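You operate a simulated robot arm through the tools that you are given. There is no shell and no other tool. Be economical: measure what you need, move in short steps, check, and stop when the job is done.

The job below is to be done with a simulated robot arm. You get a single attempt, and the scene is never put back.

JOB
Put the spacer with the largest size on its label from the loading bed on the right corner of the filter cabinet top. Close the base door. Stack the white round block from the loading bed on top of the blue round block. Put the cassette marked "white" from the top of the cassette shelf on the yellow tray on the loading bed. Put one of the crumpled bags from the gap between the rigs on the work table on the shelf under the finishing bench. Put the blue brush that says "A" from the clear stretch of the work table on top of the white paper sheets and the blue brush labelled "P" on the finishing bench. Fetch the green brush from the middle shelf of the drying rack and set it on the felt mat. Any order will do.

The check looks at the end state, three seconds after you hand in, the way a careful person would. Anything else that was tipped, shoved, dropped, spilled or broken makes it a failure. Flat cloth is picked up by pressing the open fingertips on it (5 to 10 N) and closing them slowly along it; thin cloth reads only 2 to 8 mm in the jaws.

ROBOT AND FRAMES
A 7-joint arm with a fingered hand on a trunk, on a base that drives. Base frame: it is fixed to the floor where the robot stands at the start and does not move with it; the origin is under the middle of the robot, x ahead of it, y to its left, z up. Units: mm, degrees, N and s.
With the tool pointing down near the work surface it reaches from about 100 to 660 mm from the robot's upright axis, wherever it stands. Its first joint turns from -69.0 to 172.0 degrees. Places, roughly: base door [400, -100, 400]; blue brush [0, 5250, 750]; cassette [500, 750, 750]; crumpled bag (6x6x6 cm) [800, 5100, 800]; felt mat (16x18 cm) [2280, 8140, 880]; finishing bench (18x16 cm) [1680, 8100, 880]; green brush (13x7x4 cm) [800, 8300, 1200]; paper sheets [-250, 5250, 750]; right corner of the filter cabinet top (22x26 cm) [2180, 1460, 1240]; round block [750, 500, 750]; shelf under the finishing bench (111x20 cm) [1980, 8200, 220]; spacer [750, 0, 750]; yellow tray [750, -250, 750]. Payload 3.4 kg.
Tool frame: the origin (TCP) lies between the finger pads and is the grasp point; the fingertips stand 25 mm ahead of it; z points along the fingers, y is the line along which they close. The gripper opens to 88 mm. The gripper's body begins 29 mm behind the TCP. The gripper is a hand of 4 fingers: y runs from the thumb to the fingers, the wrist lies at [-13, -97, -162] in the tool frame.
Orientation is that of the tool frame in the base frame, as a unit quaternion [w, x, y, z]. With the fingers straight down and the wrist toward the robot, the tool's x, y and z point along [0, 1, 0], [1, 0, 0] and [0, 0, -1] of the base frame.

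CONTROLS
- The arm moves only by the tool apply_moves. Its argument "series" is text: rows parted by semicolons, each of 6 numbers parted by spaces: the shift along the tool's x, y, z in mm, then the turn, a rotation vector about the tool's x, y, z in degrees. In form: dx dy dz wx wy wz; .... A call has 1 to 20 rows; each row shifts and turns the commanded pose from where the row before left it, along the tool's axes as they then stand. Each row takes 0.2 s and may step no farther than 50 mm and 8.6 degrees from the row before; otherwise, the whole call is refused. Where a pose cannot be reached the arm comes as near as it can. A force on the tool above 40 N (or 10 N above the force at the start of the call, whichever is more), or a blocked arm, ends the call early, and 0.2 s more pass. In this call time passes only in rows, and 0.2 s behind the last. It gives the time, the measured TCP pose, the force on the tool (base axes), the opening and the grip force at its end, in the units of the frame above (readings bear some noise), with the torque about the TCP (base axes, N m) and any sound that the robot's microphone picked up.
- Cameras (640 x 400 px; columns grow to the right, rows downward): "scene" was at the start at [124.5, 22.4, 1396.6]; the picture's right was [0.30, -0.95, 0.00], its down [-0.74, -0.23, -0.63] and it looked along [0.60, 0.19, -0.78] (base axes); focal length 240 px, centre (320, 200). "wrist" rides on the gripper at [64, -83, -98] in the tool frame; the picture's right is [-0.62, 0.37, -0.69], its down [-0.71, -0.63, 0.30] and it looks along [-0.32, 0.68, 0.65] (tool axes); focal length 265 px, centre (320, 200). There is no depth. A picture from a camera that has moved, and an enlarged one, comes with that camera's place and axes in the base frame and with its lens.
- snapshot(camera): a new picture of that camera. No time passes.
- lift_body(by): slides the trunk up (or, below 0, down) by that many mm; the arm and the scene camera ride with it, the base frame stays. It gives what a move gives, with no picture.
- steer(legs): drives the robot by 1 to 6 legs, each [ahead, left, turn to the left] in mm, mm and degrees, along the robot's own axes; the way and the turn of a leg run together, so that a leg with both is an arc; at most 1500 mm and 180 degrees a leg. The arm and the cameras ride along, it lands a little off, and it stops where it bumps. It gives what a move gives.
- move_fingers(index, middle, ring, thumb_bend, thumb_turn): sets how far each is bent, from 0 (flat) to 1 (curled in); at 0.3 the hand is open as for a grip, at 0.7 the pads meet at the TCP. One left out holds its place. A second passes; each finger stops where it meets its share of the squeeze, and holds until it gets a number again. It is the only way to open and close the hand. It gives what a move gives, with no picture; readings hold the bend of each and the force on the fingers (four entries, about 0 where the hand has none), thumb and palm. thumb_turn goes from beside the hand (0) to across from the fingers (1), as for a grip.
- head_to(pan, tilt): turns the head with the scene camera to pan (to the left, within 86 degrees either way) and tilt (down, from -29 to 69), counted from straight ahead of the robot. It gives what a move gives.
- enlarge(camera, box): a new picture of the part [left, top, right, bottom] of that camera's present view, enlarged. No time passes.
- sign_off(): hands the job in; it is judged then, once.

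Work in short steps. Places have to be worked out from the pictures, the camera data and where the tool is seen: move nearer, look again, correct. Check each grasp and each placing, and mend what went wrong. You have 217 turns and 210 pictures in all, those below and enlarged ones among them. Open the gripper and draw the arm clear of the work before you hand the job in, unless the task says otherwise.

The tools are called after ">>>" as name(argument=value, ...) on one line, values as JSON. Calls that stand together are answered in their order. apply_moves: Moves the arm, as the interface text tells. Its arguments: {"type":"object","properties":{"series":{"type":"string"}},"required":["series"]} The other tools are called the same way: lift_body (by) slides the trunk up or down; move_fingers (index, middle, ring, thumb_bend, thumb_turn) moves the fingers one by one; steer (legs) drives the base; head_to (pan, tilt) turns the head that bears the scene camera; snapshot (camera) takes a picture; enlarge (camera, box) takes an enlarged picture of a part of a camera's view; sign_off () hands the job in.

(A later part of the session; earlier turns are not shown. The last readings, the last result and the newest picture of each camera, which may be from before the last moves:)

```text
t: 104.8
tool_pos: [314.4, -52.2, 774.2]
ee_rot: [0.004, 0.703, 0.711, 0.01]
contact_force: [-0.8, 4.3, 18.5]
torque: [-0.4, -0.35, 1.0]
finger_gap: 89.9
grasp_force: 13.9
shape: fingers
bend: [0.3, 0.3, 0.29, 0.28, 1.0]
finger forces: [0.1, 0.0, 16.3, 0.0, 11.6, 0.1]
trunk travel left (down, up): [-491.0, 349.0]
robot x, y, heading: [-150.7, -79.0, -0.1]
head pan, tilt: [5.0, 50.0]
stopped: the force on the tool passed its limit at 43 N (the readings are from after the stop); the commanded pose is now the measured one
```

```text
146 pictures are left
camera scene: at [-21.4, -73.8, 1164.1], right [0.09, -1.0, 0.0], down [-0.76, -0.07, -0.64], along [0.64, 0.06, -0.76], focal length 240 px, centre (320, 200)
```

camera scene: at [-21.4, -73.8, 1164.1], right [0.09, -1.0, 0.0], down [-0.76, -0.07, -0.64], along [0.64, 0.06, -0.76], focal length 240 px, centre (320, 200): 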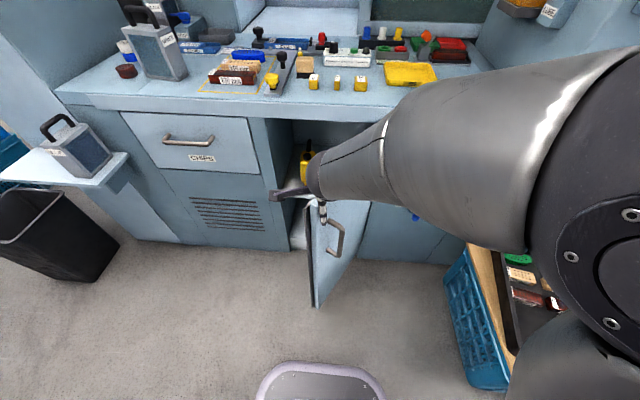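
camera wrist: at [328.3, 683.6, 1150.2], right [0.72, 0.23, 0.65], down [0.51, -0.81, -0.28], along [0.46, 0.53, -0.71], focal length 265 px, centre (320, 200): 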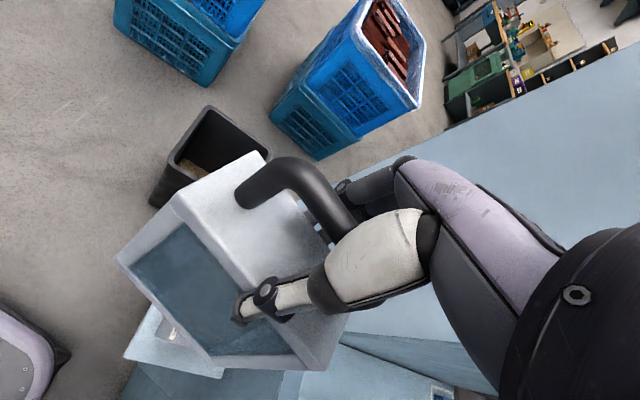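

The hand came down on the door's top edge, which gives its height: z≈749. Door runs from hinge ≈(592,-213) to free end ≈(306,-25). I rise, drive up to x≈-10 and stage the tool on the outer side of the door.

>>> lift_body(by=70)

>>> steer(legs=[[140, 0, 0]])

>>> apply_moves(series="-15 -30 0 0 0 0; -15 -30 0 0 0 0; -15 -30 0 0 0 0; -15 -30 0 0 0 0; -15 -33 0 0 0 0; 0 0 0 0 0 0")

>>> snapshot(camera="scene")

>>> snapshot(camera="wrist")

```text
t: 105.9
tool_pos: [315.0, -56.2, 840.2]
ee_rot: [0.002, 0.705, 0.709, 0.005]
contact_force: [-0.1, 0.3, -0.5]
torque: [0.0, -0.04, 0.0]
finger_gap: 85.0
grasp_force: 0.1
shape: fingers
bend: [0.3, 0.3, 0.3, 0.3, 0.98]
finger forces: [0.0, 0.1, 0.0, 0.0, 0.1, 0.0]
trunk travel left (down, up): [-561.0, 279.0]
robot x, y, heading: [-147.6, -79.5, 0.2]
head pan, tilt: [5.0, 50.0]
```

```text
t: 107.2
tool_pos: [455.4, -54.9, 841.2]
ee_rot: [0.001, 0.705, 0.709, 0.005]
contact_force: [0.1, -0.2, -0.7]
torque: [-0.02, 0.02, 0.0]
finger_gap: 85.0
grasp_force: 0.1
shape: fingers
bend: [0.3, 0.3, 0.3, 0.3, 0.98]
finger forces: [0.0, 0.0, 0.0, 0.0, 0.0, 0.0]
trunk travel left (down, up): [-561.0, 279.0]
robot x, y, heading: [-6.5, -80.5, 0.0]
head pan, tilt: [5.0, 50.0]
```

```text
t: 108.6
tool_pos: [341.7, -104.9, 856.0]
ee_rot: [0.003, 0.705, 0.709, 0.005]
contact_force: [-0.2, -0.2, -0.3]
torque: [0.0, 0.02, 0.02]
finger_gap: 84.7
grasp_force: 0.1
shape: fingers
bend: [0.3, 0.3, 0.3, 0.3, 0.98]
finger forces: [0.1, 0.1, 0.1, 0.1, 0.0, 0.1]
out of reach, approached as far as the arm can: row 4, 5
trunk travel left (down, up): [-561.0, 279.0]
robot x, y, heading: [-7.0, -81.0, -0.1]
head pan, tilt: [5.0, 50.0]
```

```text
145 pictures are left
camera scene: at [120.6, -74.9, 1234.1], right [0.09, -1.0, 0.0], down [-0.76, -0.07, -0.64], along [0.64, 0.06, -0.77], focal length 240 px, centre (320, 200)
```

scene: 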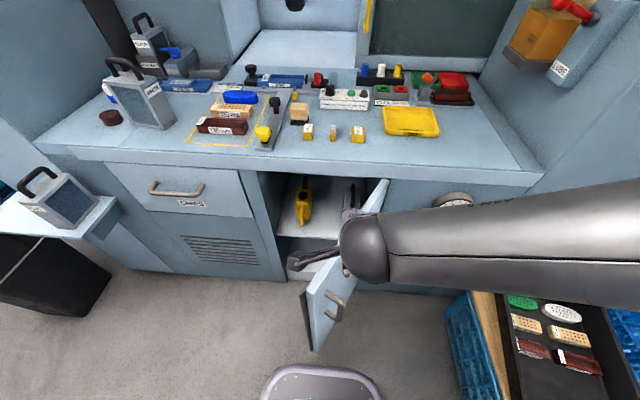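

```text
144 pictures are left
camera wrist: at [257.8, -42.0, 954.1], right [0.37, -0.62, 0.69], down [-0.62, -0.72, -0.31], along [0.69, -0.32, -0.65], focal length 265 px, centre (320, 200)
```

wrist: 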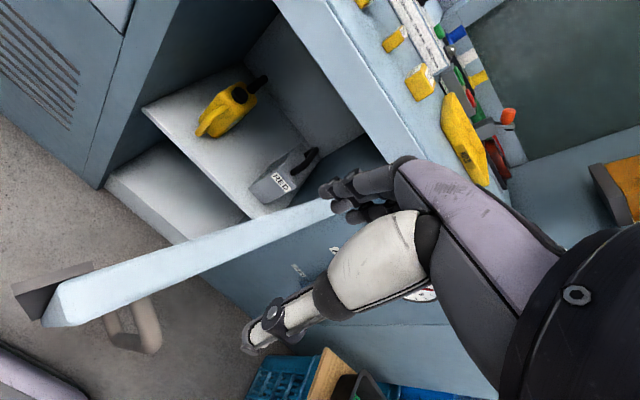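

The arm cannot fold nearer, so I shift the base back 50 and right 35 to put the fingers fully outside the door, then lower the hand just below the door top.

>>> steer(legs=[[-50, -35, 0]])

>>> snapshot(camera="wrist")

```text
t: 109.6
tool_pos: [292.0, -139.7, 856.0]
ee_rot: [0.002, 0.705, 0.709, 0.006]
contact_force: [-0.1, -0.3, 0.1]
torque: [0.0, 0.0, 0.0]
finger_gap: 84.9
grasp_force: 0.0
shape: fingers
bend: [0.3, 0.3, 0.3, 0.3, 0.98]
finger forces: [0.0, 0.1, 0.0, 0.0, 0.0, 0.0]
trunk travel left (down, up): [-561.0, 279.0]
robot x, y, heading: [-59.8, -121.4, -0.0]
head pan, tilt: [5.0, 50.0]
```

```text
143 pictures are left
camera wrist: at [207.3, -77.8, 954.2], right [0.37, -0.62, 0.69], down [-0.62, -0.72, -0.31], along [0.69, -0.32, -0.65], focal length 265 px, centre (320, 200)
```

wrist: 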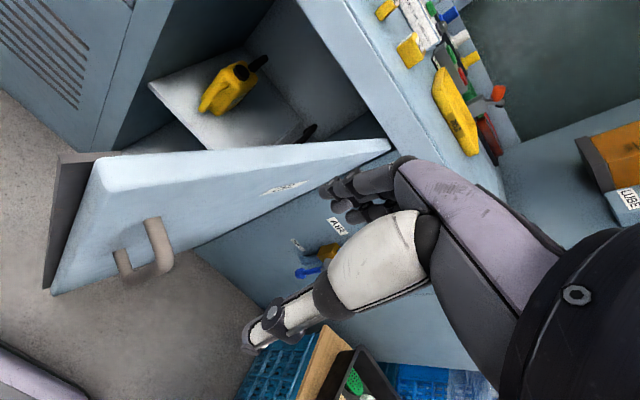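

Clear outside. I lower to z≈755 and push the door along its closing arc.

>>> lift_body(by=-100)

>>> apply_moves(series="16 19 0 0 0 0; 17 19 0 0 0 0; 20 17 0 0 0 0; 21 16 0 0 0 0; 14 17 0 0 0 0; 14 17 0 0 0 0; 11 18 0 0 0 0; 11 19 0 0 0 0; 7 20 0 0 0 0; 7 21 0 0 0 0; 0 0 0 0 0 0")

>>> snapshot(camera="wrist")

>>> snapshot(camera="scene")

```text
t: 110.9
tool_pos: [290.7, -141.3, 754.5]
ee_rot: [0.003, 0.705, 0.709, 0.004]
contact_force: [-0.2, 0.6, -0.2]
torque: [0.01, -0.02, -0.02]
finger_gap: 84.9
grasp_force: 0.0
shape: fingers
bend: [0.3, 0.3, 0.3, 0.3, 0.98]
finger forces: [0.0, 0.1, 0.0, 0.0, 0.0, 0.0]
trunk travel left (down, up): [-461.0, 379.0]
robot x, y, heading: [-57.1, -119.1, 0.0]
head pan, tilt: [5.0, 50.0]
```

```text
t: 113.3
tool_pos: [479.2, -4.6, 776.6]
ee_rot: [-0.005, 0.709, 0.705, 0.025]
contact_force: [-0.4, 0.2, 0.2]
torque: [0.05, -0.01, -0.03]
finger_gap: 85.4
grasp_force: 0.2
shape: fingers
bend: [0.3, 0.3, 0.3, 0.3, 0.98]
finger forces: [0.1, 0.0, 0.0, 0.0, 0.0, 0.0]
trunk travel left (down, up): [-461.0, 379.0]
robot x, y, heading: [-58.4, -113.9, 0.0]
head pan, tilt: [5.0, 50.0]
```

```text
142 pictures are left
camera wrist: at [394.5, 56.0, 876.5], right [0.34, -0.65, 0.68], down [-0.63, -0.69, -0.35], along [0.7, -0.3, -0.65], focal length 265 px, centre (320, 200)
```

wrist: 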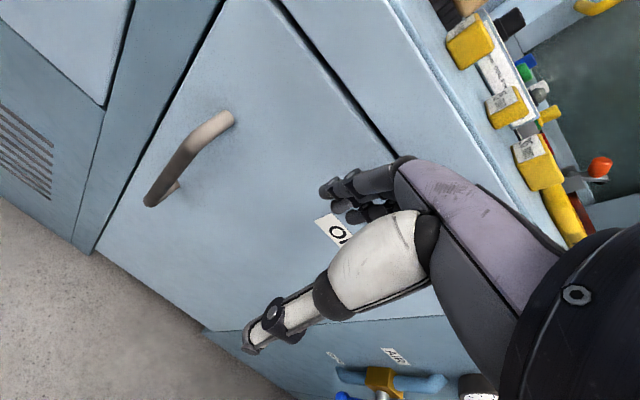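

```text
141 pictures are left
camera scene: at [70.6, -110.4, 1134.1], right [0.09, -1.0, 0.0], down [-0.76, -0.07, -0.64], along [0.64, 0.06, -0.77], focal length 240 px, centre (320, 200)
```

scene: 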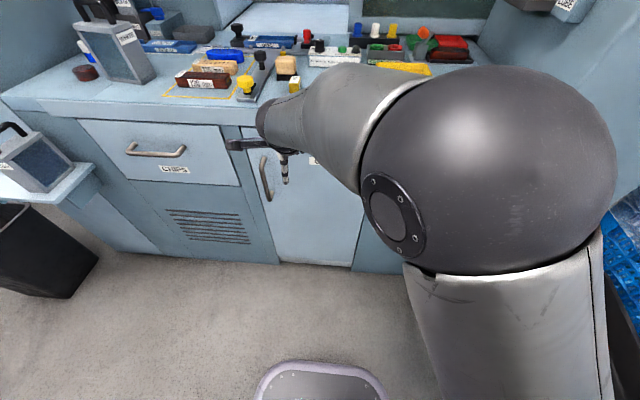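

The door appears to have swung shut. I press it gently to be sure: base ahead, then the arm in small steps.

>>> steer(legs=[[50, 0, 0]])

>>> apply_moves(series="0 0 15 0 0 0; 0 0 15 0 0 0; 0 5 0 0 0 0; 0 5 0 0 0 0; 0 0 0 0 0 0")

>>> enlarge(camera="scene", box=[220, 100, 400, 280])

```text
t: 114.3
tool_pos: [516.2, -5.7, 773.9]
ee_rot: [-0.015, 0.713, 0.7, 0.022]
contact_force: [-14.8, 1.2, -3.4]
torque: [0.02, 0.05, -0.17]
finger_gap: 83.9
grasp_force: 7.5
shape: fingers
bend: [0.31, 0.41, 0.33, 0.3, 0.98]
finger forces: [0.8, 11.3, 3.4, 0.0, 0.0, 0.0]
trunk travel left (down, up): [-461.0, 379.0]
robot x, y, heading: [-16.3, -117.6, 0.1]
head pan, tilt: [5.0, 50.0]
stopped in leg 1: the force on the tool passed its limit at 45 N (the readings are from after the stop); the commanded pose is now the measured one
```

```text
t: 115.1
tool_pos: [522.0, -5.6, 777.0]
ee_rot: [-0.031, 0.717, 0.694, 0.057]
contact_force: [-33.6, 3.4, 5.3]
torque: [-0.14, -0.29, -0.23]
finger_gap: 76.8
grasp_force: 16.5
shape: fingers
bend: [0.38, 0.53, 0.41, 0.3, 0.98]
finger forces: [5.4, 16.1, 11.8, 0.1, 0.0, 0.1]
trunk travel left (down, up): [-461.0, 379.0]
robot x, y, heading: [-21.0, -114.8, 0.2]
head pan, tilt: [5.0, 50.0]
stopped in row 3: the force on the tool passed its limit at 42 N (the readings are from after the stop); the commanded pose is now the measured one
```

```text
2.22 times, centred on (310, 190) of scene
camera zoom: at [102.8, -109.6, 1135.0], right [0.09, -1.0, 0.0], down [-0.76, -0.07, -0.65], along [0.65, 0.06, -0.76], focal length 533 px, centre (342, 222)
```

zoom: 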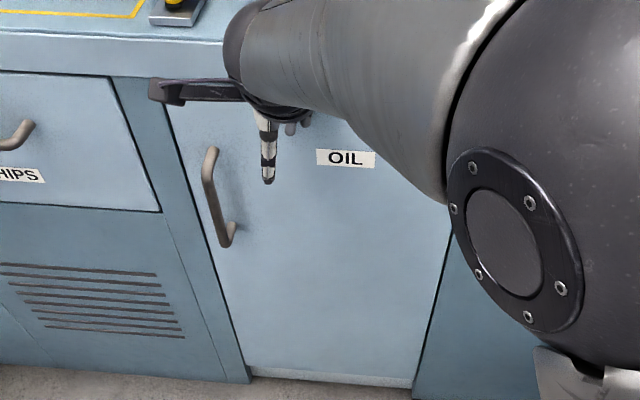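

The door is firmly shut. I back off, raise the trunk, straighten the tool, and go back for the cassette.

>>> steer(legs=[[-150, 0, 0]])

>>> lift_body(by=379)

>>> apply_moves(series="0 0 0 2.1 -7.1 -1.9; -27 -25 0 0 0 0; -27 -25 0 0 0 0; -27 -25 0 0 0 0; 0 0 0 0 0 0")

>>> steer(legs=[[0, 525, 0], [410, 0, 0]])

>>> snapshot(camera="scene")

>>> snapshot(camera="wrist")

```text
t: 116.5
tool_pos: [379.2, -8.4, 775.3]
ee_rot: [-0.03, 0.718, 0.693, 0.057]
contact_force: [0.8, -0.7, 0.1]
torque: [-0.01, -0.04, 0.0]
finger_gap: 84.9
grasp_force: 0.2
shape: fingers
bend: [0.3, 0.3, 0.3, 0.3, 0.98]
finger forces: [0.0, 0.1, 0.1, 0.0, 0.1, 0.1]
trunk travel left (down, up): [-461.0, 379.0]
robot x, y, heading: [-168.0, -118.9, -0.1]
head pan, tilt: [5.0, 50.0]
```

```text
t: 120.1
tool_pos: [380.4, -8.1, 1151.7]
ee_rot: [-0.03, 0.718, 0.693, 0.057]
contact_force: [0.0, 0.0, 0.2]
torque: [-0.02, 0.0, 0.0]
finger_gap: 84.7
grasp_force: 0.0
shape: fingers
bend: [0.3, 0.3, 0.3, 0.3, 0.98]
finger forces: [0.0, 0.0, 0.0, 0.0, 0.0, 0.0]
trunk travel left (down, up): [-840.0, 0.0]
robot x, y, heading: [-169.8, -116.6, 0.3]
head pan, tilt: [5.0, 50.0]
```

```text
t: 121.3
tool_pos: [303.8, -91.0, 1146.0]
ee_rot: [-0.003, 0.708, 0.706, -0.009]
contact_force: [-0.6, 0.8, -0.8]
torque: [0.0, 0.0, -0.01]
finger_gap: 84.8
grasp_force: 0.1
shape: fingers
bend: [0.3, 0.3, 0.3, 0.3, 0.98]
finger forces: [0.1, 0.1, 0.0, 0.1, 0.1, 0.0]
trunk travel left (down, up): [-840.0, 0.0]
robot x, y, heading: [-166.0, -116.8, 0.2]
head pan, tilt: [5.0, 50.0]
```

```text
t: 126.5
tool_pos: [709.5, 442.5, 1146.6]
ee_rot: [-0.003, 0.708, 0.706, -0.007]
contact_force: [-0.4, -0.1, -0.7]
torque: [0.01, -0.02, 0.01]
finger_gap: 85.0
grasp_force: 0.1
shape: fingers
bend: [0.3, 0.3, 0.3, 0.3, 0.98]
finger forces: [0.1, 0.0, 0.0, 0.1, 0.0, 0.1]
trunk travel left (down, up): [-840.0, 0.0]
robot x, y, heading: [238.2, 416.9, 0.1]
head pan, tilt: [5.0, 50.0]
```

```text
139 pictures are left
camera scene: at [370.2, 417.3, 1517.7], right [0.01, -1.0, 0.0], down [-0.73, -0.01, -0.69], along [0.69, 0.01, -0.73], focal length 240 px, centre (320, 200)
```

scene: 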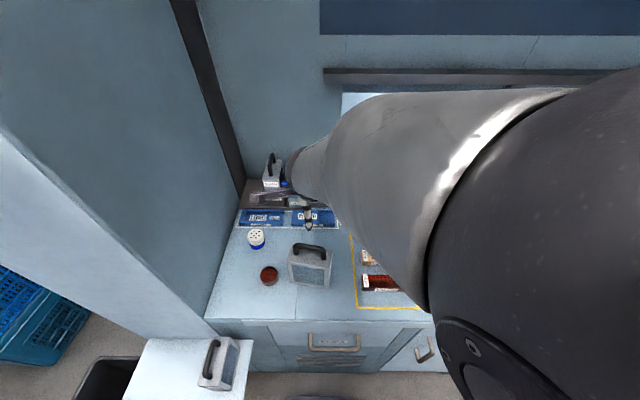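

```text
138 pictures are left
camera wrist: at [629.2, 508.5, 1246.9], right [0.38, -0.62, 0.69], down [-0.64, -0.71, -0.29], along [0.67, -0.33, -0.66], focal length 265 px, centre (320, 200)
```

wrist: 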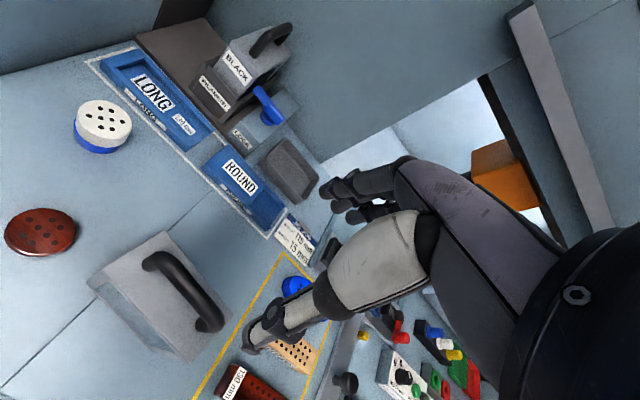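

I centre on the cassette (its body sits a few mm toward the thumb side) and lower over it.

>>> apply_moves(series="-4 -13 0 -0.8 0.3 -0.2; 0 0 0 0 0 0")

>>> lift_body(by=-110)

>>> snapshot(camera="wrist")

>>> enlarge(camera="scene", box=[240, 180, 380, 300])

```text
t: 127.1
tool_pos: [697.0, 438.9, 1140.6]
ee_rot: [0.002, 0.706, 0.708, -0.011]
contact_force: [1.0, 0.3, -0.3]
torque: [-0.01, -0.04, -0.02]
finger_gap: 85.0
grasp_force: 0.1
shape: fingers
bend: [0.3, 0.3, 0.3, 0.3, 0.98]
finger forces: [0.1, 0.0, 0.0, 0.0, 0.0, 0.1]
trunk travel left (down, up): [-840.0, 0.0]
robot x, y, heading: [235.5, 415.0, 0.1]
head pan, tilt: [5.0, 50.0]
```

```text
t: 128.6
tool_pos: [696.6, 439.8, 1031.2]
ee_rot: [0.0, 0.706, 0.708, -0.01]
contact_force: [0.7, 0.7, 0.9]
torque: [-0.01, 0.01, -0.01]
finger_gap: 84.8
grasp_force: 0.3
shape: fingers
bend: [0.3, 0.3, 0.3, 0.3, 0.98]
finger forces: [0.0, 0.0, 0.0, 0.0, 0.0, 0.0]
trunk travel left (down, up): [-730.0, 110.0]
robot x, y, heading: [240.4, 415.0, 0.0]
head pan, tilt: [5.0, 50.0]
```

```text
137 pictures are left
camera wrist: at [614.7, 504.3, 1130.4], right [0.38, -0.61, 0.7], down [-0.63, -0.72, -0.29], along [0.68, -0.33, -0.66], focal length 265 px, centre (320, 200)
```

wrist: 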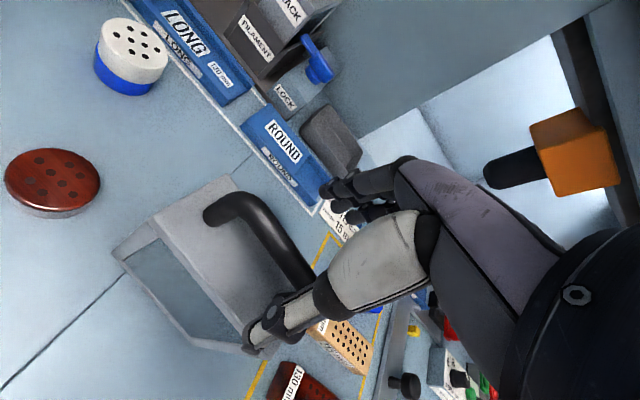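

```text
3.33 times, centred on (310, 240) of scene
camera zoom: at [373.7, 399.8, 1417.6], right [-0.19, -0.98, 0.0], down [-0.63, 0.12, -0.77], along [0.75, -0.15, -0.64], focal length 800 px, centre (353, 67)
```

zoom: 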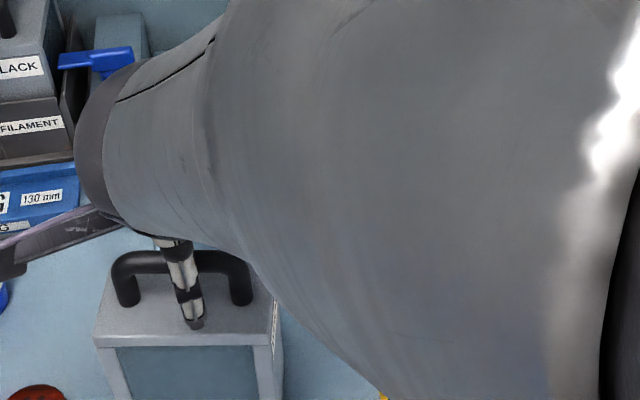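

Handle centre ≈(698,443), tool is well centred. I lower 51 mm and grip.

>>> lift_body(by=-51)

>>> move_fingers(index=0.8, middle=0.8, ring=0.8, thumb_bend=0.8)

>>> lift_body(by=40)

>>> snapshot(camera="wrist")

```text
t: 129.5
tool_pos: [697.2, 439.2, 977.9]
ee_rot: [-0.001, 0.707, 0.708, -0.01]
contact_force: [-0.7, -1.0, -0.2]
torque: [-0.01, 0.04, -0.02]
finger_gap: 85.0
grasp_force: 0.3
shape: fingers
bend: [0.3, 0.3, 0.3, 0.29, 0.98]
finger forces: [0.0, 0.0, 0.1, 0.0, 0.1, 0.1]
trunk travel left (down, up): [-679.0, 161.0]
robot x, y, heading: [236.0, 416.8, 0.2]
head pan, tilt: [5.0, 50.0]
```

```text
t: 130.5
tool_pos: [696.9, 438.3, 978.9]
ee_rot: [-0.002, 0.706, 0.708, -0.01]
contact_force: [1.7, -1.2, 2.6]
torque: [-0.03, -0.3, 0.1]
finger_gap: 50.9
grasp_force: 22.5
shape: fingers
bend: [0.48, 0.55, 0.58, 0.46, 0.94]
finger forces: [9.0, 7.6, 6.9, 0.1, 22.7, 0.0]
trunk travel left (down, up): [-679.0, 161.0]
robot x, y, heading: [237.7, 415.4, 0.2]
head pan, tilt: [5.0, 50.0]
```

```text
t: 131.3
tool_pos: [696.5, 439.2, 1018.1]
ee_rot: [-0.002, 0.706, 0.708, -0.011]
contact_force: [-0.3, -0.5, -4.5]
torque: [-0.03, -0.02, -0.01]
finger_gap: 50.9
grasp_force: 22.1
shape: fingers
bend: [0.48, 0.56, 0.59, 0.46, 0.94]
finger forces: [9.0, 6.4, 6.5, 0.1, 21.6, 0.1]
trunk travel left (down, up): [-719.0, 121.0]
robot x, y, heading: [240.3, 414.6, 0.2]
head pan, tilt: [5.0, 50.0]
```

```text
135 pictures are left
camera wrist: at [615.5, 504.1, 1118.3], right [0.38, -0.61, 0.69], down [-0.63, -0.72, -0.28], along [0.67, -0.33, -0.66], focal length 265 px, centre (320, 200)
```

wrist: 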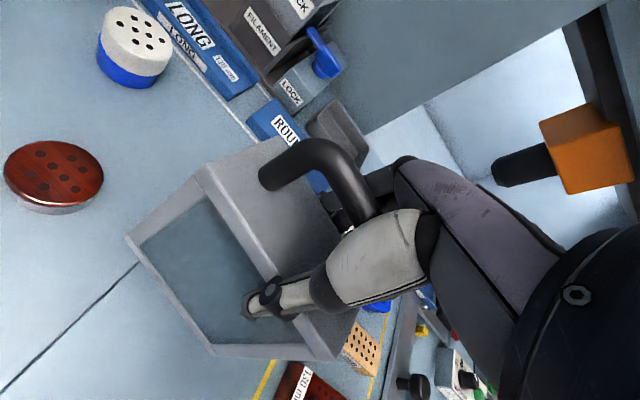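

Held firmly. I raise it and drive right to y≈-215 in front of the yellow tray.

>>> lift_body(by=60)

>>> steer(legs=[[0, -630, 0]])

>>> head_to(pan=-10, tilt=45)

>>> snapshot(camera="scene")

>>> snapshot(camera="wrist")

```text
t: 132.3
tool_pos: [696.0, 439.0, 1077.1]
ee_rot: [-0.004, 0.707, 0.707, -0.011]
contact_force: [0.0, 0.2, -4.2]
torque: [-0.08, -0.05, 0.0]
finger_gap: 50.9
grasp_force: 22.1
shape: fingers
bend: [0.48, 0.56, 0.59, 0.46, 0.94]
finger forces: [9.0, 6.5, 6.5, 0.0, 21.7, 0.1]
trunk travel left (down, up): [-779.0, 61.0]
robot x, y, heading: [239.3, 414.9, 0.2]
head pan, tilt: [5.0, 50.0]
```

```text
t: 135.8
tool_pos: [697.3, -193.6, 1078.7]
ee_rot: [-0.006, 0.707, 0.708, -0.01]
contact_force: [0.4, 1.7, -3.6]
torque: [-0.04, -0.01, -0.02]
finger_gap: 50.9
grasp_force: 21.7
shape: fingers
bend: [0.48, 0.56, 0.59, 0.46, 0.94]
finger forces: [8.9, 6.5, 6.5, 0.0, 21.6, 0.1]
trunk travel left (down, up): [-779.0, 61.0]
robot x, y, heading: [234.6, -216.7, 0.3]
head pan, tilt: [5.0, 50.0]
```

```text
t: 136.6
tool_pos: [697.5, -193.6, 1078.5]
ee_rot: [-0.007, 0.706, 0.708, -0.009]
contact_force: [-0.1, -0.5, -4.4]
torque: [-0.05, -0.01, -0.01]
finger_gap: 50.9
grasp_force: 21.4
shape: fingers
bend: [0.48, 0.56, 0.59, 0.46, 0.94]
finger forces: [8.8, 6.4, 6.4, 0.0, 21.6, 0.0]
trunk travel left (down, up): [-779.0, 61.0]
robot x, y, heading: [240.1, -216.2, 0.0]
head pan, tilt: [-10.0, 45.0]
```

```text
134 pictures are left
camera scene: at [372.9, -230.7, 1460.4], right [-0.17, -0.99, 0.0], down [-0.69, 0.12, -0.72], along [0.71, -0.12, -0.69], focal length 240 px, centre (320, 200)
```

scene: 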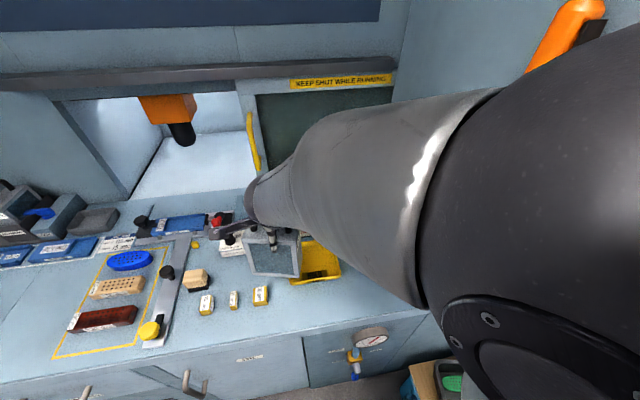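

```text
133 pictures are left
camera wrist: at [616.8, -129.6, 1179.2], right [0.39, -0.62, 0.69], down [-0.64, -0.72, -0.29], along [0.67, -0.33, -0.67], focal length 265 px, centre (320, 200)
```

wrist: 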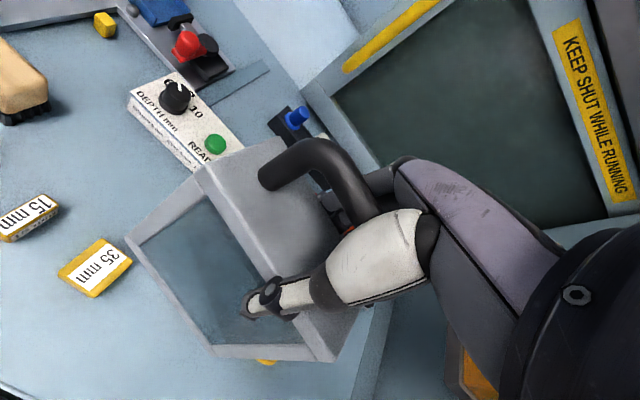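

Tray spans x 685–825, y -205…-346, centre (755,-275). I bring the cassette over it.

>>> apply_moves(series="-28 19 0 -1.3 0.2 0; -28 19 0 0 0 0; -28 20 0 0 0 0; 0 0 0 0 0 0")

>>> lift_body(by=-75)

>>> snapshot(camera="scene")

>>> snapshot(camera="wrist")

```text
t: 137.6
tool_pos: [756.2, -278.7, 1078.5]
ee_rot: [0.003, 0.707, 0.708, -0.001]
contact_force: [-0.1, -0.4, -4.0]
torque: [-0.03, -0.04, 0.01]
finger_gap: 50.8
grasp_force: 21.8
shape: fingers
bend: [0.48, 0.56, 0.59, 0.46, 0.94]
finger forces: [8.8, 6.5, 6.5, 0.0, 21.6, 0.0]
trunk travel left (down, up): [-779.0, 61.0]
robot x, y, heading: [238.4, -216.1, -0.1]
head pan, tilt: [-10.0, 45.0]
```

```text
t: 138.7
tool_pos: [754.4, -279.0, 1003.2]
ee_rot: [0.002, 0.707, 0.707, -0.002]
contact_force: [0.0, -0.6, -3.8]
torque: [-0.07, -0.05, -0.03]
finger_gap: 50.9
grasp_force: 21.8
shape: fingers
bend: [0.48, 0.56, 0.59, 0.46, 0.94]
finger forces: [8.8, 6.5, 6.5, 0.0, 21.6, 0.1]
trunk travel left (down, up): [-704.0, 136.0]
robot x, y, heading: [238.7, -216.4, 0.1]
head pan, tilt: [-10.0, 45.0]
```

```text
132 pictures are left
camera scene: at [371.7, -231.4, 1383.9], right [-0.17, -0.98, 0.0], down [-0.7, 0.12, -0.71], along [0.7, -0.12, -0.71], focal length 240 px, centre (320, 200)
```

scene: 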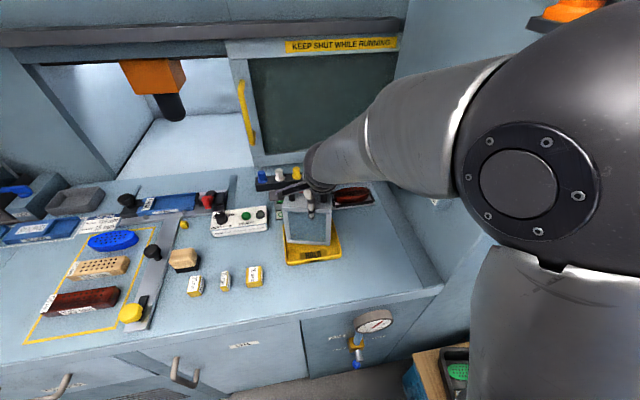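

```text
131 pictures are left
camera wrist: at [672.5, -215.2, 1102.3], right [0.37, -0.62, 0.69], down [-0.63, -0.72, -0.3], along [0.68, -0.33, -0.65], focal length 265 px, centre (320, 200)
```

wrist: 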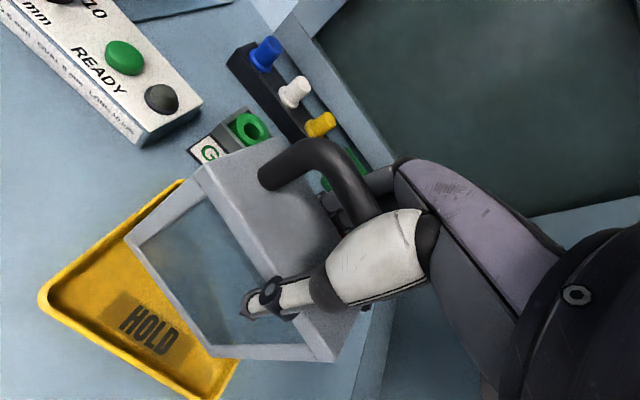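

I zoom to check the cassette's footprint versus the tray.

>>> enlarge(camera="scene", box=[260, 170, 370, 280])

```text
3.64 times, centred on (315, 225) of scene
camera zoom: at [371.7, -231.4, 1383.9], right [-0.17, -0.98, 0.0], down [-0.7, 0.12, -0.71], along [0.7, -0.12, -0.71], focal length 872 px, centre (338, 109)
```

zoom: 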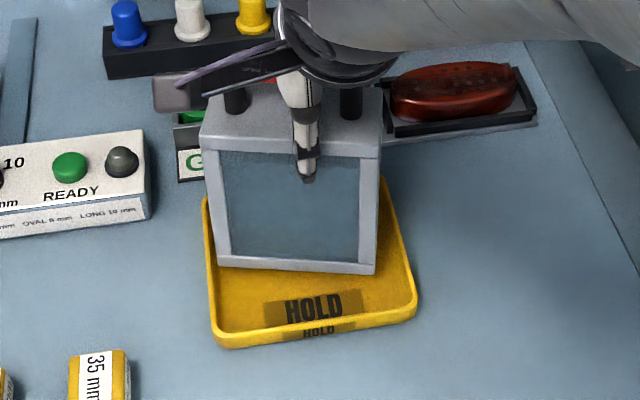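

Footprint is inside; I shift 7 mm right for centring and lower to contact.

>>> apply_moves(series="-7 0 0 0 0 0; 0 0 5 0 0 0; 0 0 5 0 0 0; 0 0 4 0 0 0; 0 0 0 0 0 0")

>>> apply_moves(series="0 0 4 0 0 0; 0 0 0 0 0 0")

```text
t: 139.9
tool_pos: [756.0, -285.8, 989.9]
ee_rot: [0.001, 0.706, 0.708, -0.001]
contact_force: [0.5, -0.6, -4.6]
torque: [-0.02, -0.03, 0.0]
finger_gap: 50.5
grasp_force: 21.4
shape: fingers
bend: [0.48, 0.56, 0.59, 0.46, 0.94]
finger forces: [8.7, 6.5, 6.5, 0.1, 21.5, 0.0]
trunk travel left (down, up): [-704.0, 136.0]
robot x, y, heading: [242.6, -214.2, 0.1]
head pan, tilt: [-10.0, 45.0]
```

```text
t: 140.5
tool_pos: [755.3, -286.0, 985.1]
ee_rot: [0.001, 0.706, 0.708, -0.001]
contact_force: [0.3, 0.1, -4.2]
torque: [-0.05, -0.02, 0.01]
finger_gap: 50.8
grasp_force: 22.1
shape: fingers
bend: [0.48, 0.56, 0.59, 0.46, 0.94]
finger forces: [8.7, 6.5, 6.5, 0.1, 21.5, 0.0]
trunk travel left (down, up): [-704.0, 136.0]
robot x, y, heading: [240.3, -215.5, -0.0]
head pan, tilt: [-10.0, 45.0]
```

Still hanging; I lower further in small steps.

>>> apply_moves(series="0 0 3 0 0 0; 0 0 0 0 0 0")

>>> apply_moves(series="0 0 2.5 0 0 0; 0 0 0 0 0 0")

```text
t: 141.1
tool_pos: [756.1, -285.2, 982.8]
ee_rot: [0.002, 0.707, 0.708, 0.0]
contact_force: [-0.4, 0.5, 3.7]
torque: [-0.02, -0.07, 0.0]
finger_gap: 51.1
grasp_force: 22.6
shape: fingers
bend: [0.48, 0.56, 0.59, 0.46, 0.94]
finger forces: [8.7, 6.7, 6.6, 0.1, 22.7, 0.0]
trunk travel left (down, up): [-704.0, 136.0]
robot x, y, heading: [242.1, -215.8, 0.1]
head pan, tilt: [-10.0, 45.0]
```

```text
t: 141.7
tool_pos: [754.6, -285.5, 982.3]
ee_rot: [0.003, 0.707, 0.708, 0.002]
contact_force: [-1.2, 1.1, 15.1]
torque: [-0.03, -0.13, 0.02]
finger_gap: 51.0
grasp_force: 22.8
shape: fingers
bend: [0.48, 0.56, 0.59, 0.46, 0.94]
finger forces: [8.0, 7.0, 6.7, 0.1, 24.4, 0.1]
trunk travel left (down, up): [-704.0, 136.0]
robot x, y, heading: [238.5, -216.3, 0.2]
head pan, tilt: [-10.0, 45.0]
```

It stands on the tray. I release and rise, then look.

>>> move_fingers(index=0.3, middle=0.3, ring=0.3, thumb_bend=0.3)

>>> lift_body(by=130)

>>> apply_moves(series="30 -20 0 0 0 0; 40 -20 0 0 0 0; 40 -20 0 0 0 0; 40 -20 0 0 0 0; 0 0 0 0 0 0")

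>>> snapshot(camera="scene")

>>> snapshot(camera="wrist")

```text
t: 142.7
tool_pos: [755.7, -285.3, 979.4]
ee_rot: [0.002, 0.707, 0.707, 0.0]
contact_force: [-0.5, -0.4, 1.0]
torque: [0.03, -0.01, -0.01]
finger_gap: 85.3
grasp_force: 0.4
shape: fingers
bend: [0.3, 0.3, 0.3, 0.29, 0.97]
finger forces: [0.0, 0.0, 0.1, 0.1, 0.6, 0.0]
trunk travel left (down, up): [-704.0, 136.0]
robot x, y, heading: [238.1, -212.5, 0.2]
head pan, tilt: [-10.0, 45.0]
```

```text
t: 144.3
tool_pos: [755.0, -286.9, 1109.5]
ee_rot: [0.002, 0.706, 0.708, 0.0]
contact_force: [-0.2, 0.2, -0.7]
torque: [0.0, 0.02, 0.01]
finger_gap: 85.0
grasp_force: 0.0
shape: fingers
bend: [0.3, 0.3, 0.3, 0.3, 0.97]
finger forces: [0.0, 0.0, 0.0, 0.0, 0.0, 0.1]
trunk travel left (down, up): [-834.0, 6.0]
robot x, y, heading: [237.5, -217.6, 0.2]
head pan, tilt: [-10.0, 45.0]
```

```text
t: 145.5
tool_pos: [676.8, -135.2, 1111.0]
ee_rot: [0.002, 0.706, 0.708, 0.001]
contact_force: [-0.2, 0.4, 0.9]
torque: [-0.01, 0.02, -0.05]
finger_gap: 85.0
grasp_force: 0.0
shape: fingers
bend: [0.3, 0.3, 0.3, 0.3, 0.97]
finger forces: [0.1, 0.0, 0.1, 0.0, 0.1, 0.0]
trunk travel left (down, up): [-834.0, 6.0]
robot x, y, heading: [237.9, -218.8, 0.2]
head pan, tilt: [-10.0, 45.0]
```

```text
129 pictures are left
camera scene: at [371.6, -232.1, 1514.0], right [-0.17, -0.98, 0.0], down [-0.7, 0.12, -0.71], along [0.7, -0.12, -0.71], focal length 240 px, centre (320, 200)
```

scene: 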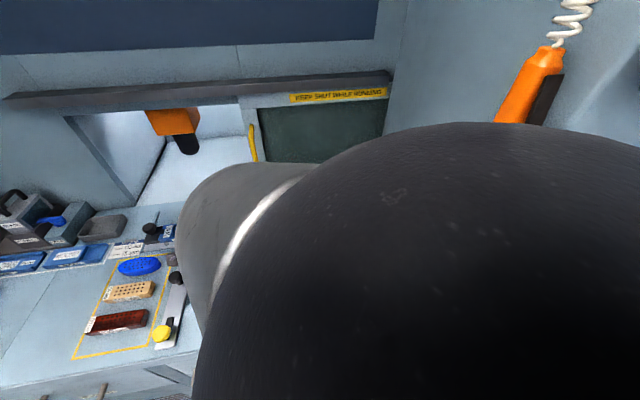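

```text
128 pictures are left
camera wrist: at [592.8, -72.2, 1209.8], right [0.37, -0.62, 0.69], down [-0.63, -0.72, -0.3], along [0.69, -0.32, -0.65], focal length 265 px, centre (320, 200)
```

wrist: 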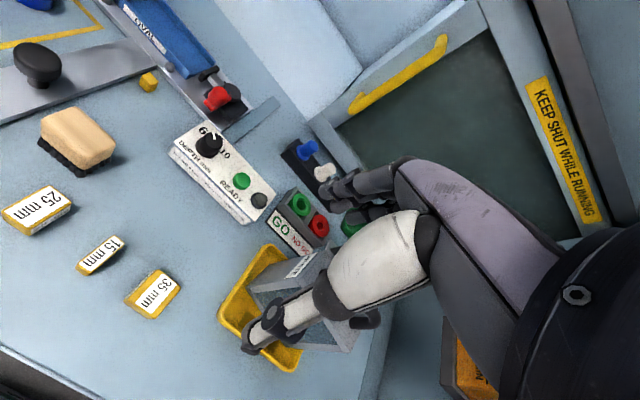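

Cassette done. The 35 mm spacer is at (661,-124) just below. I centre over it and lower.

>>> apply_moves(series="11 -16 0 0 0 0; 0 0 0 0 0 0")

>>> lift_body(by=-190)

>>> snapshot(camera="wrist")

>>> snapshot(camera="scene")

```text
t: 146.1
tool_pos: [659.6, -126.9, 1109.5]
ee_rot: [0.003, 0.707, 0.707, -0.001]
contact_force: [0.3, -0.8, 0.1]
torque: [0.02, -0.01, -0.02]
finger_gap: 85.2
grasp_force: 0.1
shape: fingers
bend: [0.3, 0.3, 0.3, 0.3, 0.97]
finger forces: [0.0, 0.0, 0.1, 0.0, 0.1, 0.0]
trunk travel left (down, up): [-834.0, 6.0]
robot x, y, heading: [239.6, -220.2, 0.1]
head pan, tilt: [-10.0, 45.0]
```

```text
t: 148.2
tool_pos: [661.0, -126.0, 920.2]
ee_rot: [0.001, 0.706, 0.708, -0.001]
contact_force: [0.5, 0.2, -0.6]
torque: [-0.02, 0.01, -0.03]
finger_gap: 84.9
grasp_force: 0.1
shape: fingers
bend: [0.3, 0.3, 0.3, 0.3, 0.97]
finger forces: [0.0, 0.0, 0.0, 0.0, 0.0, 0.1]
trunk travel left (down, up): [-644.0, 196.0]
robot x, y, heading: [239.2, -215.6, 0.2]
head pan, tilt: [-10.0, 45.0]
```

```text
127 pictures are left
camera wrist: at [577.0, -61.4, 1018.8], right [0.37, -0.62, 0.7], down [-0.63, -0.72, -0.3], along [0.69, -0.33, -0.65], focal length 265 px, centre (320, 200)
```

wrist: 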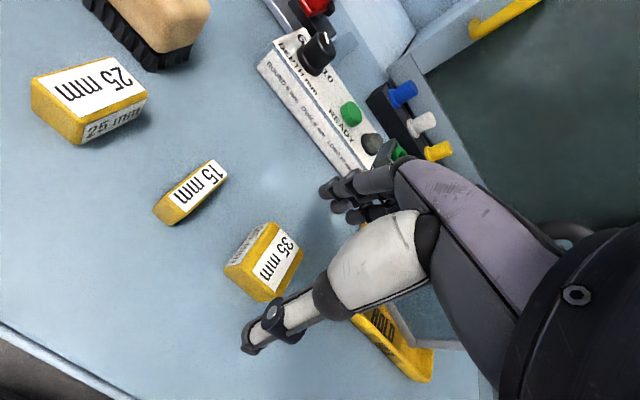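

```text
126 pictures are left
camera scene: at [371.6, -231.8, 1325.2], right [-0.18, -0.98, 0.0], down [-0.69, 0.12, -0.72], along [0.71, -0.13, -0.7], focal length 240 px, centre (320, 200)
```

scene: 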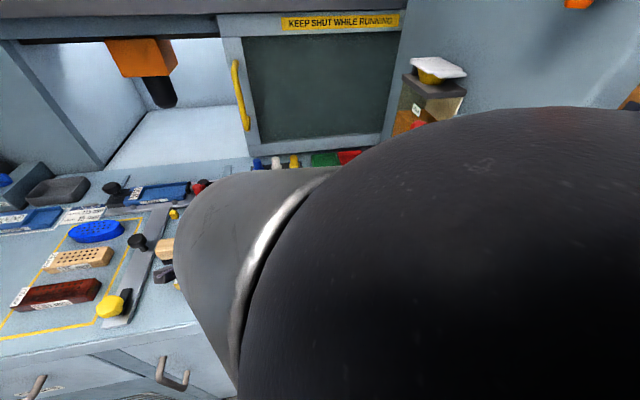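

Spacer top centre ≈(662,-128); the 15 mm one is clear of the fingers. I descend to the bed and close.

>>> apply_moves(series="-2 1 15 0 0 0; 0 0 15 0 0 0; 0 0 12 0 0 0; 0 0 0 0 0 0")

>>> snapshot(camera="wrist")

```text
t: 149.2
tool_pos: [664.9, -125.2, 888.0]
ee_rot: [-0.006, 0.708, 0.706, 0.015]
contact_force: [0.3, 0.5, 0.1]
torque: [0.01, -0.01, 0.04]
finger_gap: 85.2
grasp_force: 0.1
shape: fingers
bend: [0.3, 0.3, 0.3, 0.3, 0.97]
finger forces: [0.0, 0.0, 0.0, 0.0, 0.0, 0.0]
trunk travel left (down, up): [-644.0, 196.0]
robot x, y, heading: [241.5, -217.8, 0.0]
head pan, tilt: [-10.0, 45.0]
```

```text
125 pictures are left
camera wrist: at [579.8, -63.8, 988.9], right [0.36, -0.64, 0.68], down [-0.63, -0.7, -0.33], along [0.69, -0.31, -0.65], focal length 265 px, centre (320, 200)
```

wrist: 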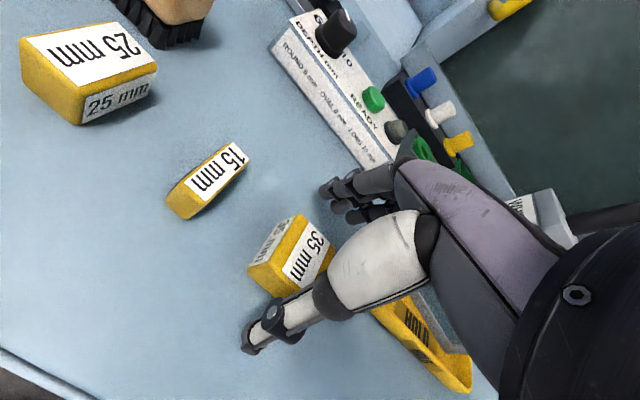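

The arm sags near its limit, so I undo the arm descent and go down by the trunk instead.

>>> apply_moves(series="0 0 -20 0 0 0; 0 0 -22 0 0 0; 0 0 0 0 0 0")

>>> lift_body(by=-44)

>>> snapshot(camera="wrist")

```text
t: 150.0
tool_pos: [661.1, -128.6, 917.4]
ee_rot: [0.001, 0.707, 0.707, -0.003]
contact_force: [0.3, 0.0, -0.2]
torque: [0.03, -0.01, -0.03]
finger_gap: 85.0
grasp_force: 0.0
shape: fingers
bend: [0.3, 0.3, 0.3, 0.3, 0.97]
finger forces: [0.0, 0.0, 0.0, 0.1, 0.1, 0.1]
trunk travel left (down, up): [-644.0, 196.0]
robot x, y, heading: [241.6, -215.6, 0.0]
head pan, tilt: [-10.0, 45.0]
```

```text
t: 150.9
tool_pos: [660.4, -127.5, 875.1]
ee_rot: [0.001, 0.706, 0.708, -0.001]
contact_force: [-1.1, -0.7, 6.5]
torque: [-0.09, -0.33, -0.02]
finger_gap: 84.9
grasp_force: 3.6
shape: fingers
bend: [0.3, 0.3, 0.3, 0.3, 0.97]
finger forces: [0.0, 7.4, 0.0, 0.1, 0.1, 0.0]
trunk travel left (down, up): [-600.0, 240.0]
robot x, y, heading: [240.0, -216.4, 0.1]
head pan, tilt: [-10.0, 45.0]
```

```text
124 pictures are left
camera wrist: at [577.5, -64.3, 974.1], right [0.37, -0.62, 0.69], down [-0.63, -0.72, -0.3], along [0.68, -0.33, -0.65], focal length 265 px, centre (320, 200)
```

wrist: 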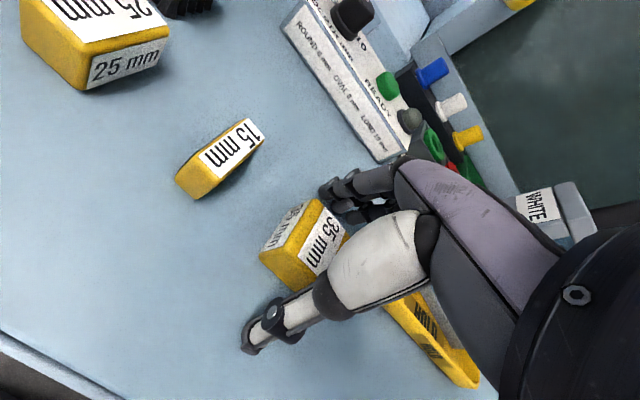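

The spacer lies between thumb and fingers. I close.

>>> apply_moves(series="4 -2 -3 0 0 0; 0 0 0 0 0 0")

>>> move_fingers(index=0.75, middle=0.75, ring=0.75, thumb_bend=0.75)

>>> lift_body(by=40)

>>> snapshot(camera="wrist")

```text
t: 151.5
tool_pos: [656.2, -126.2, 874.1]
ee_rot: [-0.005, 0.707, 0.707, -0.005]
contact_force: [-0.7, -3.3, 14.6]
torque: [-0.22, -0.77, -0.21]
finger_gap: 85.5
grasp_force: 7.2
shape: fingers
bend: [0.3, 0.3, 0.3, 0.3, 0.97]
finger forces: [0.3, 14.1, 0.0, 0.0, 0.1, 0.1]
trunk travel left (down, up): [-600.0, 240.0]
robot x, y, heading: [239.5, -221.4, 0.2]
head pan, tilt: [-10.0, 45.0]
```

```text
t: 152.1
tool_pos: [657.2, -124.7, 878.5]
ee_rot: [-0.004, 0.707, 0.707, 0.001]
contact_force: [-4.2, -2.5, 34.6]
torque: [0.19, -1.04, -0.04]
finger_gap: 32.7
grasp_force: 26.5
shape: fingers
bend: [0.42, 0.35, 0.75, 0.65, 0.97]
finger forces: [37.0, 5.6, 0.0, 0.1, 10.6, 0.0]
trunk travel left (down, up): [-600.0, 240.0]
robot x, y, heading: [237.8, -215.3, 0.3]
head pan, tilt: [-10.0, 45.0]
stopped: the force on the tool passed its limit at 42 N (the readings are from after the stop); the commanded pose is now the measured one
```

```text
t: 152.9
tool_pos: [657.5, -124.4, 912.2]
ee_rot: [-0.005, 0.706, 0.708, -0.006]
contact_force: [-0.4, 0.4, -0.9]
torque: [-0.05, -0.04, 0.03]
finger_gap: 32.5
grasp_force: 8.3
shape: fingers
bend: [0.39, 0.36, 0.75, 0.65, 0.97]
finger forces: [8.6, 0.0, 0.1, 0.1, 8.6, 0.1]
trunk travel left (down, up): [-640.0, 200.0]
robot x, y, heading: [239.5, -216.9, 0.2]
head pan, tilt: [-10.0, 45.0]
```

```text
123 pictures are left
camera wrist: at [577.0, -59.9, 1013.2], right [0.38, -0.62, 0.69], down [-0.63, -0.71, -0.29], along [0.67, -0.32, -0.66], focal length 265 px, centre (320, 200)
```

wrist: 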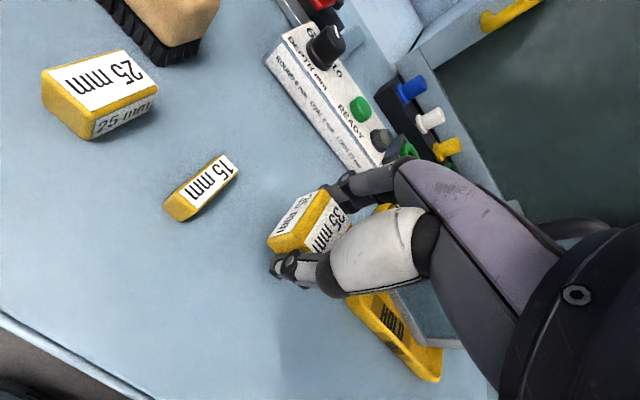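

It's lifted but held lightly by index and thumb; I tighten the grip.

>>> move_fingers(index=0.8, middle=0.8, ring=0.75, thumb_bend=0.8)

>>> enlarge(camera="wrist", box=[220, 140, 380, 320])

```text
t: 153.9
tool_pos: [658.0, -123.6, 912.2]
ee_rot: [-0.006, 0.707, 0.707, -0.004]
contact_force: [-0.9, -0.9, -0.4]
torque: [-0.02, 0.02, 0.01]
finger_gap: 32.7
grasp_force: 16.3
shape: fingers
bend: [0.41, 0.49, 0.75, 0.66, 0.95]
finger forces: [9.1, 7.3, 0.1, 0.0, 16.4, 0.0]
trunk travel left (down, up): [-640.0, 200.0]
robot x, y, heading: [242.0, -219.0, -0.0]
head pan, tilt: [-10.0, 45.0]
```

```text
2.22 times, centred on (300, 230) of wrist
camera zoom: at [576.8, -59.9, 1013.8], right [0.38, -0.62, 0.69], down [-0.63, -0.71, -0.3], along [0.67, -0.32, -0.66], focal length 590 px, centre (364, 133)
```

zoom: 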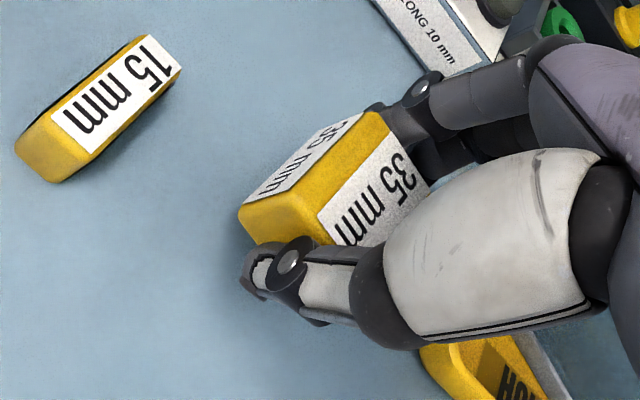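

Good grip. I raise the trunk, back away and drive along the open floor to the left to view the filter cabinet.

>>> lift_body(by=180)

>>> steer(legs=[[-440, 0, 0], [0, 1500, 0]])

>>> head_to(pan=15, tilt=20)

>>> snapshot(camera="scene")

```text
t: 155.9
tool_pos: [658.7, -123.1, 1093.9]
ee_rot: [-0.006, 0.706, 0.708, -0.005]
contact_force: [0.0, 1.1, -0.9]
torque: [0.04, -0.02, -0.02]
finger_gap: 32.2
grasp_force: 16.5
shape: fingers
bend: [0.41, 0.49, 0.75, 0.66, 0.95]
finger forces: [9.0, 7.4, 0.0, 0.1, 16.4, 0.0]
trunk travel left (down, up): [-820.0, 20.0]
robot x, y, heading: [240.8, -213.6, 0.3]
head pan, tilt: [-10.0, 45.0]
```

```text
t: 165.5
tool_pos: [208.4, 1369.4, 1093.9]
ee_rot: [-0.004, 0.703, 0.711, -0.004]
contact_force: [0.6, 0.5, -0.8]
torque: [0.01, 0.02, 0.02]
finger_gap: 32.9
grasp_force: 16.1
shape: fingers
bend: [0.41, 0.49, 0.75, 0.66, 0.95]
finger forces: [9.1, 7.4, 0.0, 0.1, 16.4, 0.0]
trunk travel left (down, up): [-820.0, 20.0]
robot x, y, heading: [-206.9, 1274.2, 0.7]
head pan, tilt: [-10.0, 45.0]
```

```text
t: 166.4
tool_pos: [208.4, 1369.3, 1094.1]
ee_rot: [-0.005, 0.702, 0.712, -0.004]
contact_force: [0.7, 0.6, -1.4]
torque: [0.0, -0.05, 0.02]
finger_gap: 32.6
grasp_force: 16.5
shape: fingers
bend: [0.41, 0.49, 0.75, 0.66, 0.95]
finger forces: [9.2, 7.3, 0.0, 0.0, 16.4, 0.0]
trunk travel left (down, up): [-820.0, 20.0]
robot x, y, heading: [-208.3, 1271.4, 0.8]
head pan, tilt: [15.0, 20.0]
```

```text
121 pictures are left
camera scene: at [-67.9, 1295.8, 1538.6], right [0.27, -0.96, 0.0], down [-0.33, -0.09, -0.94], along [0.9, 0.25, -0.34], focal length 240 px, centre (320, 200)
```

scene: 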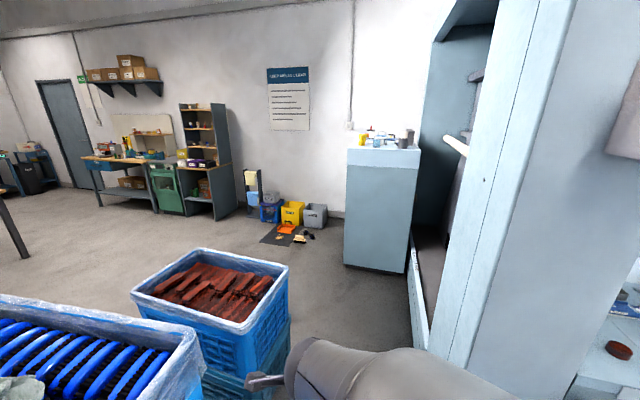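

The filter cabinet stands beyond the pillar. I zoom in on it.

>>> enlarge(camera="scene", box=[320, 110, 450, 290])

```text
2.22 times, centred on (385, 200) of scene
camera zoom: at [-67.9, 1295.8, 1538.6], right [0.27, -0.96, 0.0], down [-0.33, -0.09, -0.94], along [0.9, 0.25, -0.34], focal length 533 px, centre (176, 200)
```

zoom: 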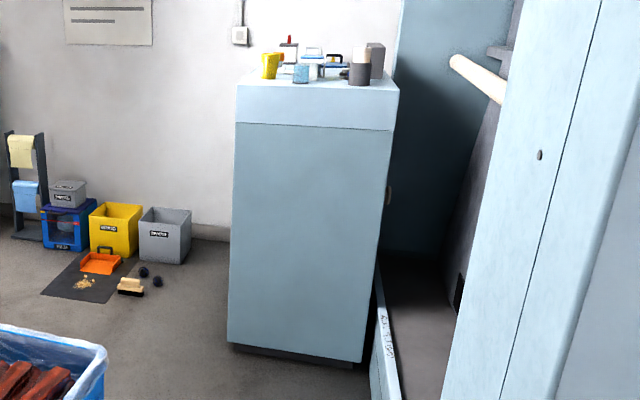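

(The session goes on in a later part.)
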